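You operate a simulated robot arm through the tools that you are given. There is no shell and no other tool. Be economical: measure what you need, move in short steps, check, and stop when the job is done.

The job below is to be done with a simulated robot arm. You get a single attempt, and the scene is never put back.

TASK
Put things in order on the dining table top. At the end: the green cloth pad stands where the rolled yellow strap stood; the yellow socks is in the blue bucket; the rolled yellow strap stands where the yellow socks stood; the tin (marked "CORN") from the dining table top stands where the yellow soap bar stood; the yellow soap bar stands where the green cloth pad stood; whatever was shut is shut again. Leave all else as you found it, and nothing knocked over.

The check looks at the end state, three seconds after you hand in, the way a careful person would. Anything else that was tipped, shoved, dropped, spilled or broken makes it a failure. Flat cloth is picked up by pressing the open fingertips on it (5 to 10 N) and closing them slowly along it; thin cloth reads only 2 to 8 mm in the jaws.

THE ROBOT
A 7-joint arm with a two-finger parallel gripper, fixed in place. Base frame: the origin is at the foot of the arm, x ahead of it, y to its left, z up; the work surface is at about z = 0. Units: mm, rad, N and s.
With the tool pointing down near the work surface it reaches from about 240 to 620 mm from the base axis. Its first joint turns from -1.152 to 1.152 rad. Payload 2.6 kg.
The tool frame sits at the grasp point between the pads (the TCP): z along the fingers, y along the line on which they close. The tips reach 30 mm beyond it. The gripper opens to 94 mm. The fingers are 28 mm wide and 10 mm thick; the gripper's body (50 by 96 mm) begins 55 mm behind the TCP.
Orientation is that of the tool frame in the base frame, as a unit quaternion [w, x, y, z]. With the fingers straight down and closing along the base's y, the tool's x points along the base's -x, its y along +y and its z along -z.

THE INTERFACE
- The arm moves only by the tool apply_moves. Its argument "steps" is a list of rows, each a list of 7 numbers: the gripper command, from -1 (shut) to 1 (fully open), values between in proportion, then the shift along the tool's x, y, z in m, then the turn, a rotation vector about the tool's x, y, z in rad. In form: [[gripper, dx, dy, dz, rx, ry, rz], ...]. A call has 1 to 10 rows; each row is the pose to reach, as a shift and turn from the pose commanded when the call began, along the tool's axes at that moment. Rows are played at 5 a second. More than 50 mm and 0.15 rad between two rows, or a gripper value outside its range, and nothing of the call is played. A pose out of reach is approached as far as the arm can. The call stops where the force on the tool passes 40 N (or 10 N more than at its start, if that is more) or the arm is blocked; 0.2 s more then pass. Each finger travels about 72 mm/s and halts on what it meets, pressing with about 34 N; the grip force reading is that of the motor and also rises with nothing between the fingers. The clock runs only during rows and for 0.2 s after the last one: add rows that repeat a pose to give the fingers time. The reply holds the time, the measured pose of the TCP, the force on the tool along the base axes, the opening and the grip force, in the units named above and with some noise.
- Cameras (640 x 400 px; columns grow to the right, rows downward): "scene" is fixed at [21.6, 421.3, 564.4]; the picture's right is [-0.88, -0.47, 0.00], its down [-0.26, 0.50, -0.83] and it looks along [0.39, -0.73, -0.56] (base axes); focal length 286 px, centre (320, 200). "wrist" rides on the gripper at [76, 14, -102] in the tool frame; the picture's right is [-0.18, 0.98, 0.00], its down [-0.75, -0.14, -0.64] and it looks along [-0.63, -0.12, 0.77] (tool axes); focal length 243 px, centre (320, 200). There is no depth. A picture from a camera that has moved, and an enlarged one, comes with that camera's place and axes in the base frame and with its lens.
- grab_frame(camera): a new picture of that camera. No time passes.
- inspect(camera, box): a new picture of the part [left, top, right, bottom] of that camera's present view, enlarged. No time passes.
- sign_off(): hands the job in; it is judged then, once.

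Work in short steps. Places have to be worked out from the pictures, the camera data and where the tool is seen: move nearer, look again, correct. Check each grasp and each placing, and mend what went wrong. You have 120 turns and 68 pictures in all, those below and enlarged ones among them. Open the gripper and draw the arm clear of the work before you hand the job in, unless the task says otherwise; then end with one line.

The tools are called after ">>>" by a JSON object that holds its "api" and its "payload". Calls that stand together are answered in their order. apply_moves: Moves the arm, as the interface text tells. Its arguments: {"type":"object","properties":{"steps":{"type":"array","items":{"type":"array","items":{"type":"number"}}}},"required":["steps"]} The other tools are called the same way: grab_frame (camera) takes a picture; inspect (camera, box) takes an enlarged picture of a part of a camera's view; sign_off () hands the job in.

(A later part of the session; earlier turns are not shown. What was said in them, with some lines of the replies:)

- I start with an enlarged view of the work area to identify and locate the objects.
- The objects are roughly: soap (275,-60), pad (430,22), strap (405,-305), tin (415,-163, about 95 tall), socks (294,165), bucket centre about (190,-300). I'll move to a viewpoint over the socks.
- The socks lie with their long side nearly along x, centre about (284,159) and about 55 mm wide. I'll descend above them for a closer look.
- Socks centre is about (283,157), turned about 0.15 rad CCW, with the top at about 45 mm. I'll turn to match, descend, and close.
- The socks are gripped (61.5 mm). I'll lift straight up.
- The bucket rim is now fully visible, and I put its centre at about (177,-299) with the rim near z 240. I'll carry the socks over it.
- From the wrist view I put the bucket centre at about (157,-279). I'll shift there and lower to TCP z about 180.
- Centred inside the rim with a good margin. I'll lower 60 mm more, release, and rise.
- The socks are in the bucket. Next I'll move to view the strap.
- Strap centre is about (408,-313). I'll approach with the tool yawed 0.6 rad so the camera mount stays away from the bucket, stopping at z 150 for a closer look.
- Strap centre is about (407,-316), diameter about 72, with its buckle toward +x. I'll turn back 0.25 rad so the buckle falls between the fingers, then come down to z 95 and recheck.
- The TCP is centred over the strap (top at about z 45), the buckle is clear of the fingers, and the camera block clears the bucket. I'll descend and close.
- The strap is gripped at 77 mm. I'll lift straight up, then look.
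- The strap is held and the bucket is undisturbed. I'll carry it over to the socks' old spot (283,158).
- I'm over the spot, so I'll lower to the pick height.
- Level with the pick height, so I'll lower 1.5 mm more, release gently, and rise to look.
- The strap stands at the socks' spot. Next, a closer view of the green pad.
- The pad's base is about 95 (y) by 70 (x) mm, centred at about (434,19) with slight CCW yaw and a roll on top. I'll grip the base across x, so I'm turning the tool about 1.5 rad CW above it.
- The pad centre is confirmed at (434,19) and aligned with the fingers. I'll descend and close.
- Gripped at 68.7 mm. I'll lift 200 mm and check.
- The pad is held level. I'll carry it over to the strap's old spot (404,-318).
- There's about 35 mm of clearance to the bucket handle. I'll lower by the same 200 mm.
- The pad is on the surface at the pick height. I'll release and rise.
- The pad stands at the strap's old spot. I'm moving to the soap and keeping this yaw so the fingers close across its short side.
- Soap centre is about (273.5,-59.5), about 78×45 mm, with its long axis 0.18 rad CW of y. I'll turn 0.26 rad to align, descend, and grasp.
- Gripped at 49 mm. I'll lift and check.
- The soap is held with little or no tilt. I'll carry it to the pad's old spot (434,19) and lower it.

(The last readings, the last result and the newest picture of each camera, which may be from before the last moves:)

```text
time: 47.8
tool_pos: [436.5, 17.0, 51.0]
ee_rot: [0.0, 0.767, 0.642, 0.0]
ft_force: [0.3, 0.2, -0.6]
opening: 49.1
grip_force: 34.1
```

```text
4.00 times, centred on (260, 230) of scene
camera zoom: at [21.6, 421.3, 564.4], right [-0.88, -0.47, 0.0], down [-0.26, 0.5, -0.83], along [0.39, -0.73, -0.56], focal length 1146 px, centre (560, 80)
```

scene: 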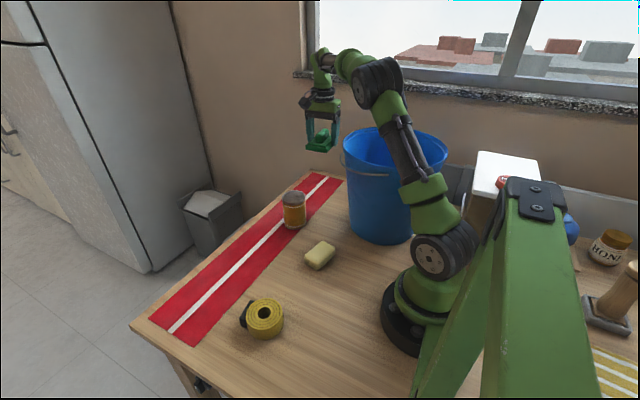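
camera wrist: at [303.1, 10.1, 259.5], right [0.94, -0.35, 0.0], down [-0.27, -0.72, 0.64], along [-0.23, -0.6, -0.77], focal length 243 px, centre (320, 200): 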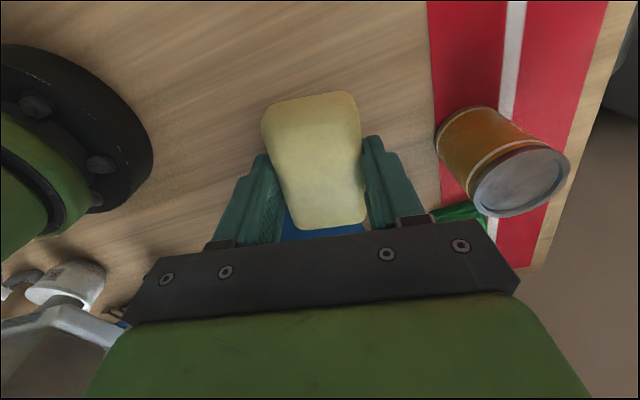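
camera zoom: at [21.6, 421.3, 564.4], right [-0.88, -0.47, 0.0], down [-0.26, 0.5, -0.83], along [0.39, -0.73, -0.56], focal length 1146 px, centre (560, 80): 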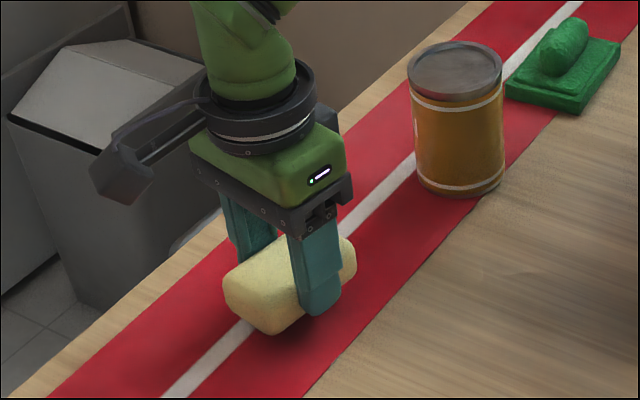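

I'll lower the last ~13 mm gently while watching the force.

>>> {"api": "apply_moves", "payload": {"steps": [[-1, 0.001, -0.001, 0.006, 0, 0, 0], [-1, 0.001, -0.001, 0.01, 0, 0, 0], [-1, 0.001, -0.001, 0.013, 0, 0, 0], [-1, 0.001, -0.001, 0.013, 0, 0, 0]]}}

>>> {"api": "inspect", "payload": {"camera": "scene", "box": [200, 200, 300, 280]}}

```text
time: 48.8
tool_pos: [434.0, 19.4, 39.4]
ee_rot: [-0.001, 0.767, 0.641, 0.0]
ft_force: [0.4, -0.6, -1.9]
opening: 49.2
grip_force: 34.6
```

```text
5.00 times, centred on (250, 240) of scene
camera zoom: at [21.6, 421.3, 564.4], right [-0.88, -0.47, 0.0], down [-0.26, 0.5, -0.83], along [0.39, -0.73, -0.56], focal length 1433 px, centre (670, 0)
```

zoom: 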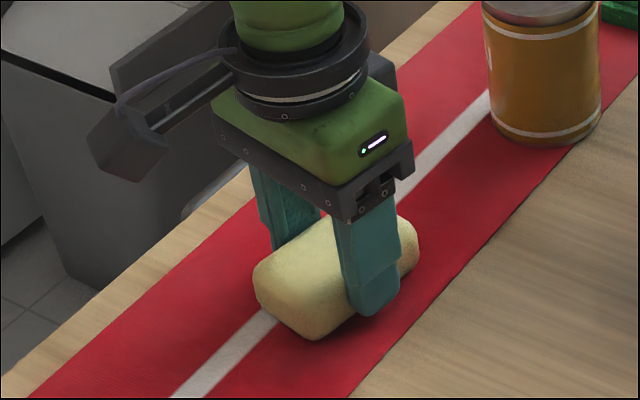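

Contact isn't reached yet, so I'll go another 2.5 mm, then release.

>>> {"api": "apply_moves", "payload": {"steps": [[-1, 0, 0, 0.0015, 0, 0, 0], [-1, 0, 0, 0.0028, 0, 0, 0], [-1, 0, 0, 0.0028, 0, 0, 0], [0, 0, 0, 0.0028, 0, 0, 0], [0.6, 0, 0, 0.0028, 0, 0, 0], [0.8, 0, 0, 0.0028, 0, 0, 0]]}}

>>> {"api": "apply_moves", "payload": {"steps": [[0.8, 0, 0, -0.03, 0, 0, 0], [1, 0, 0, -0.07, 0, 0, 0], [1, 0, 0, -0.11, 0, 0, 0], [1, 0, 0, -0.15, 0, 0, 0]]}}

>>> {"api": "grab_frame", "payload": {"camera": "wrist"}}

>>> {"api": "inspect", "payload": {"camera": "scene", "box": [200, 160, 360, 280]}}

```text
time: 50.2
tool_pos: [434.1, 20.1, 36.4]
ee_rot: [-0.001, 0.767, 0.641, 0.0]
ft_force: [0.2, 0.4, -0.2]
opening: 84.8
grip_force: 0.0
```

```text
time: 51.2
tool_pos: [432.5, 20.8, 186.4]
ee_rot: [0.0, 0.767, 0.641, 0.0]
ft_force: [-0.1, 0.1, -0.5]
opening: 93.9
grip_force: 0.0
```

```text
27 pictures are left
camera wrist: at [459.6, 93.3, 288.9], right [0.93, -0.35, 0.0], down [-0.27, -0.72, 0.64], along [-0.23, -0.6, -0.77], focal length 243 px, centre (320, 200)
```

wrist: 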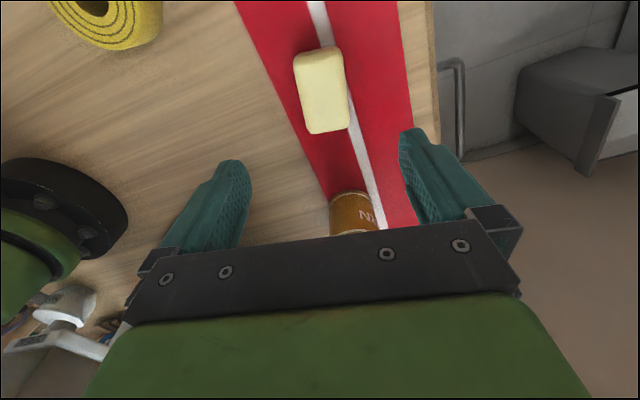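

```text
3.33 times, centred on (280, 220) of scene
camera zoom: at [21.6, 421.3, 564.4], right [-0.88, -0.47, 0.0], down [-0.26, 0.5, -0.83], along [0.39, -0.73, -0.56], focal length 955 px, centre (453, 133)
```

zoom: 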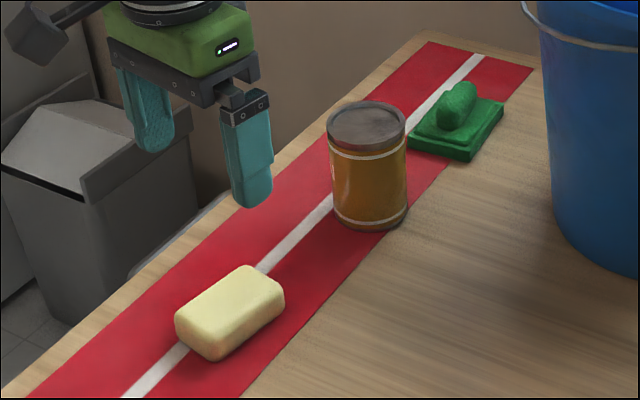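

The soap is placed at the pad's old spot, and the tin's label ("…RN") confirms it is the CORN tin. I'm moving above the tin to measure it.

>>> {"api": "apply_moves", "payload": {"steps": [[1, -0.03, 0.003, -0.03, 0, 0, 0], [1, -0.075, 0.006, -0.03, 0, 0, 0], [1, -0.12, 0.01, -0.03, 0, 0, 0], [1, -0.16, 0.014, -0.03, 0, 0, 0], [1, -0.183, 0.016, -0.03, 0, 0, 0], [1, -0.183, 0.016, -0.03, 0, 0, 0]]}}

>>> {"api": "grab_frame", "payload": {"camera": "wrist"}}

>>> {"api": "inspect", "payload": {"camera": "scene", "box": [250, 140, 350, 240]}}

```text
time: 52.6
tool_pos: [416.4, -163.1, 217.5]
ee_rot: [0.0, 0.766, 0.642, 0.0]
ft_force: [0.0, -0.6, 1.0]
opening: 93.9
grip_force: 0.1
```

```text
25 pictures are left
camera wrist: at [443.4, -91.0, 320.1], right [0.94, -0.35, 0.0], down [-0.27, -0.72, 0.64], along [-0.23, -0.6, -0.77], focal length 243 px, centre (320, 200)
```

wrist: 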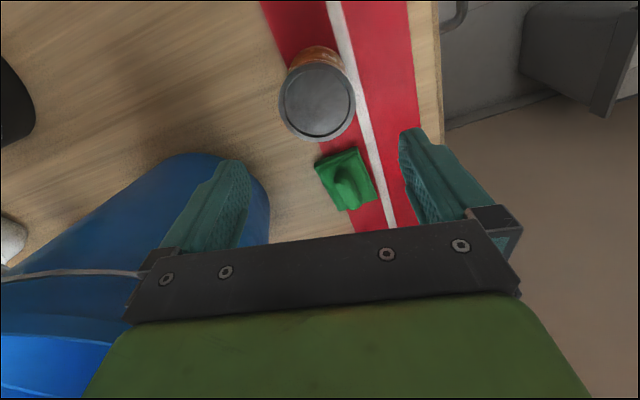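

```text
4.00 times, centred on (300, 190) of scene
camera zoom: at [21.6, 421.3, 564.4], right [-0.88, -0.47, 0.0], down [-0.26, 0.5, -0.83], along [0.39, -0.73, -0.56], focal length 1146 px, centre (400, 240)
```

zoom: 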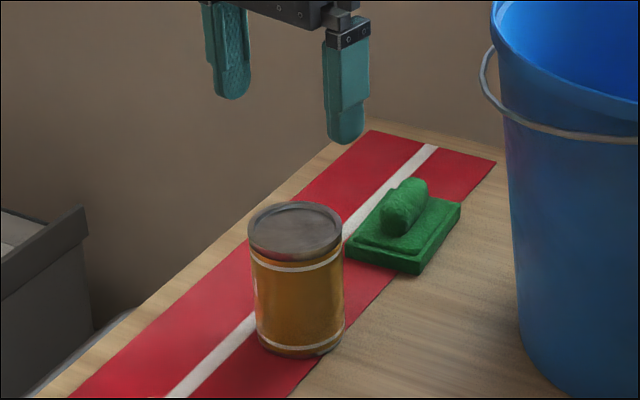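

Combining both views, the tin centre is about (416,-157), the lid at about z 102 and the diameter about 68. I'll go to just above the lid and verify.

>>> {"api": "apply_moves", "payload": {"steps": [[1, 0.006, -0.0016, 0.03, 0, 0, 0], [1, 0.006, -0.0016, 0.06, 0, 0, 0], [1, 0.006, -0.0016, 0.078, 0, 0, 0], [1, 0.006, -0.0016, 0.078, 0, 0, 0]]}}

>>> {"api": "grab_frame", "payload": {"camera": "wrist"}}

>>> {"api": "inspect", "payload": {"camera": "scene", "box": [250, 140, 350, 240]}}

```text
time: 53.6
tool_pos: [418.4, -156.3, 139.6]
ee_rot: [0.0, 0.767, 0.641, 0.0]
ft_force: [0.1, 0.6, -0.5]
opening: 94.0
grip_force: 0.0
```

```text
23 pictures are left
camera wrist: at [445.3, -84.0, 241.9], right [0.93, -0.35, 0.0], down [-0.27, -0.72, 0.64], along [-0.23, -0.6, -0.77], focal length 243 px, centre (320, 200)
```

wrist: 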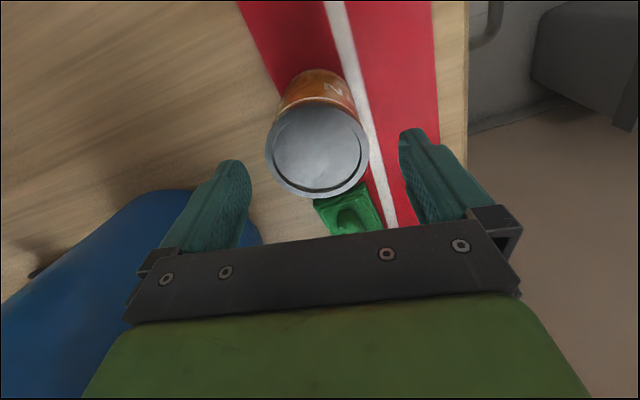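

```text
4.00 times, centred on (300, 190) of scene
camera zoom: at [21.6, 421.3, 564.4], right [-0.88, -0.47, 0.0], down [-0.26, 0.5, -0.83], along [0.39, -0.73, -0.56], focal length 1146 px, centre (400, 240)
```

zoom: 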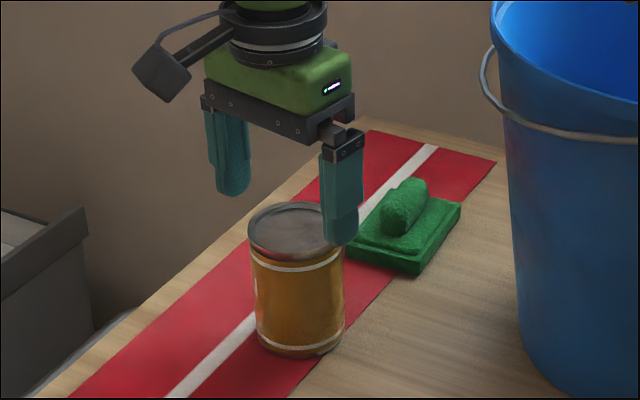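

Centred within 2 mm. I'll descend to z about 65 and close.

>>> {"api": "apply_moves", "payload": {"steps": [[1, 0.001, -0.001, 0.02, 0, 0, 0], [1, 0.001, -0.001, 0.04, 0, 0, 0], [1, 0.001, -0.001, 0.06, 0, 0, 0], [1, 0.001, -0.001, 0.075, 0, 0, 0], [1, 0.001, -0.001, 0.075, 0, 0, 0]]}}

>>> {"api": "apply_moves", "payload": {"steps": [[0.6, 0, 0, 0, 0, 0, 0], [0.4, 0, 0, 0, 0, 0, 0], [-1, 0, 0, 0, 0, 0, 0], [-1, 0, 0, 0, 0, 0, 0], [-1, 0, 0, 0, 0, 0, 0]]}}

>>> {"api": "grab_frame", "payload": {"camera": "wrist"}}

```text
time: 54.8
tool_pos: [416.5, -157.1, 63.9]
ee_rot: [0.0, 0.767, 0.642, 0.001]
ft_force: [-0.5, -0.1, 0.1]
opening: 93.9
grip_force: 0.1
```

```text
time: 56.0
tool_pos: [417.1, -156.9, 63.1]
ee_rot: [-0.001, 0.767, 0.642, -0.001]
ft_force: [-0.3, -0.3, 0.2]
opening: 71.2
grip_force: 33.7
```

```text
21 pictures are left
camera wrist: at [442.9, -85.1, 166.0], right [0.94, -0.35, 0.0], down [-0.27, -0.72, 0.64], along [-0.23, -0.6, -0.77], focal length 243 px, centre (320, 200)
```

wrist: 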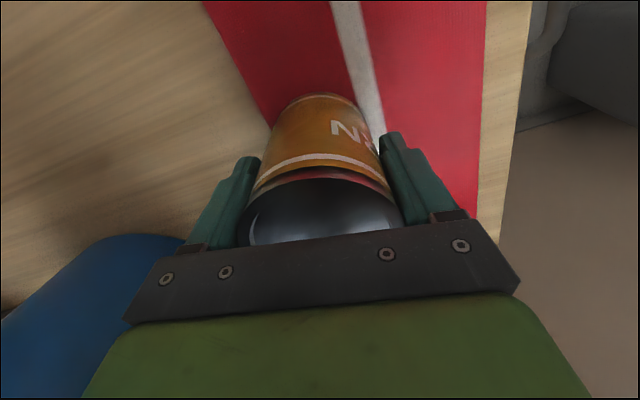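

The tin is gripped at 71 mm. I'll lift 100 mm and carry it toward the soap's old spot (274,-60).

>>> {"api": "apply_moves", "payload": {"steps": [[-1, 0, 0, -0.03, 0, 0, 0], [-1, 0, 0, -0.07, 0, 0, 0], [-1, 0, 0, -0.1, 0, 0, 0], [-1, 0.017, -0.039, -0.1, 0, 0, 0], [-1, 0.034, -0.078, -0.1, 0, 0, 0], [-1, 0.052, -0.118, -0.1, 0, 0, 0], [-1, 0.069, -0.157, -0.1, 0, 0, 0], [-1, 0.069, -0.157, -0.1, 0, 0, 0]]}}

>>> {"api": "grab_frame", "payload": {"camera": "scene"}}

```text
time: 57.8
tool_pos: [275.6, -58.6, 164.8]
ee_rot: [-0.001, 0.767, 0.642, -0.001]
ft_force: [-0.2, 0.4, -4.1]
opening: 71.2
grip_force: 33.9
```

```text
20 pictures are left
```

scene: 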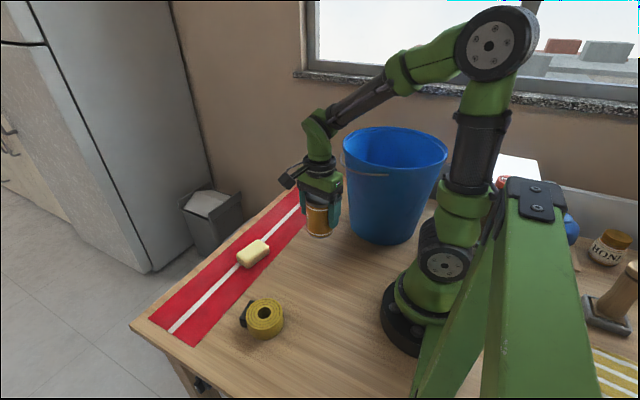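

I'll lower to the pick height in slowing steps.

>>> {"api": "apply_moves", "payload": {"steps": [[-1, -0.0005, -0.001, 0.04, 0, 0, 0], [-1, -0.0005, -0.001, 0.07, 0, 0, 0], [-1, -0.0005, -0.001, 0.087, 0, 0, 0], [-1, -0.0005, -0.001, 0.095, 0, 0, 0], [-1, -0.0005, -0.001, 0.099, 0, 0, 0], [-1, -0.0005, -0.001, 0.101, 0, 0, 0], [-1, -0.0005, -0.001, 0.101, 0, 0, 0]]}}

>>> {"api": "inspect", "payload": {"camera": "scene", "box": [260, 180, 380, 280]}}

```text
time: 59.4
tool_pos: [273.6, -62.9, 62.5]
ee_rot: [0.001, 0.768, 0.641, 0.001]
ft_force: [-9.6, -1.6, 27.3]
opening: 70.5
grip_force: 34.4
```

```text
4.00 times, centred on (320, 230) of scene
camera zoom: at [21.5, 421.3, 564.4], right [-0.88, -0.47, 0.0], down [-0.26, 0.5, -0.83], along [0.39, -0.73, -0.56], focal length 1146 px, centre (320, 80)
```

zoom: 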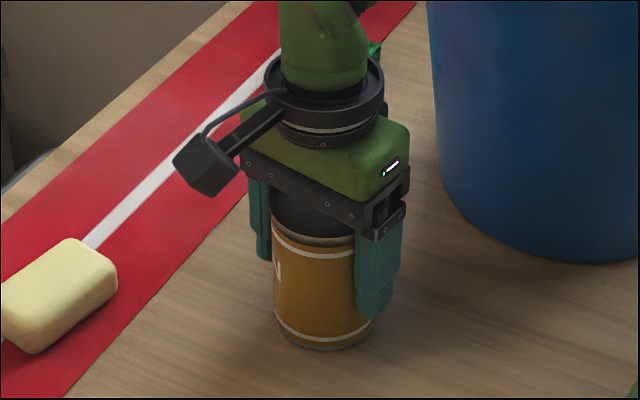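

It's seated with 27 N of contact. I'll ease up 1.5 mm, open slowly, and rise straight.

>>> {"api": "apply_moves", "payload": {"steps": [[-1, 0, 0, -0.0015, 0, 0, 0], [-1, 0, 0, -0.0015, 0, 0, 0], [0.65, 0, 0, -0.0015, 0, 0, 0], [0.85, 0, 0, -0.0015, 0, 0, 0], [1, 0, 0, -0.0015, 0, 0, 0], [1, 0, 0, -0.0015, 0, 0, 0]]}}

>>> {"api": "apply_moves", "payload": {"steps": [[1, 0, 0, -0.025, 0, 0, 0], [1, 0, 0, -0.05, 0, 0, 0], [1, 0, 0, -0.09, 0, 0, 0], [1, 0, 0, -0.13, 0, 0, 0], [1, 0, 0, -0.17, 0, 0, 0], [1, 0, 0, -0.21, 0, 0, 0], [1, 0, 0, -0.24, 0, 0, 0]]}}

>>> {"api": "grab_frame", "payload": {"camera": "scene"}}

>>> {"api": "grab_frame", "payload": {"camera": "wrist"}}

```text
time: 60.8
tool_pos: [272.0, -60.9, 63.2]
ee_rot: [0.0, 0.768, 0.641, 0.001]
ft_force: [-0.4, -0.1, 0.7]
opening: 93.8
grip_force: 0.0
```

```text
time: 62.4
tool_pos: [272.1, -57.6, 304.5]
ee_rot: [0.0, 0.767, 0.642, -0.001]
ft_force: [-0.2, 0.7, 0.9]
opening: 94.0
grip_force: 0.1
```

```text
18 pictures are left
```

scene: 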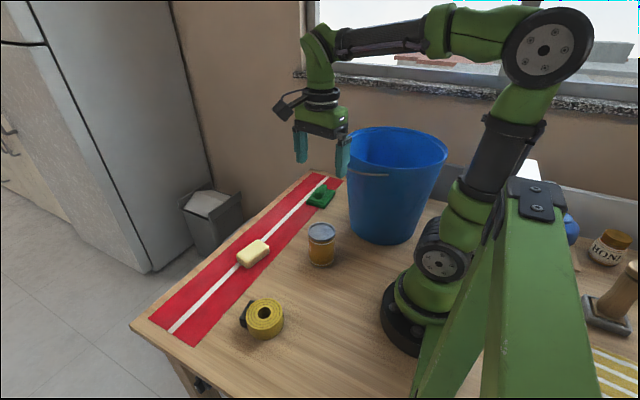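

```text
17 pictures are left
camera wrist: at [298.6, 14.6, 406.4], right [0.94, -0.35, 0.0], down [-0.27, -0.72, 0.64], along [-0.23, -0.6, -0.77], focal length 243 px, centre (320, 200)
```

wrist: 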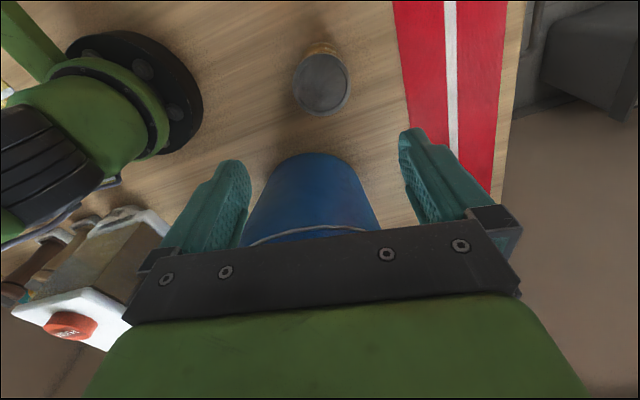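

Everything is in place and upright. I'll draw the arm up and clear.

>>> {"api": "apply_moves", "payload": {"steps": [[1, 0, 0.03, -0.03, 0, 0, -0.14], [1, 0, 0.06, -0.06, 0, 0, -0.28], [1, 0, 0.08, -0.09, 0, 0, -0.42], [1, 0, 0.08, -0.095, 0, 0, -0.56], [1, 0, 0.08, -0.095, 0, 0, -0.7]]}}

>>> {"api": "grab_frame", "payload": {"camera": "scene"}}

```text
time: 63.6
tool_pos: [354.2, -74.0, 396.5]
ee_rot: [-0.001, 0.5, 0.866, 0.0]
ft_force: [0.4, -0.1, -0.2]
opening: 93.8
grip_force: 0.1
```

```text
16 pictures are left
```

scene: 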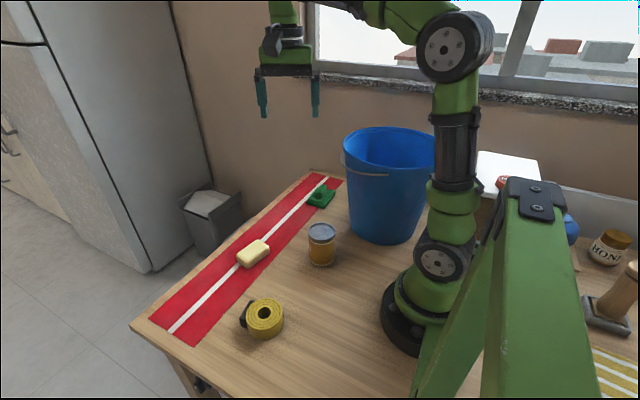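

The arm is clear, the gripper is open, and the final view matches the requested layout, so I'm handing in.

>>> {"api": "sign_off", "payload": {}}

```text
The job is handed in.
```

I handed in the job with every item where you asked: socks in the bucket, strap at the socks' spot, pad at the strap's spot, soap at the pad's spot and CORN tin at the soap's spot; nothing was knocked over, and I didn't open anything.
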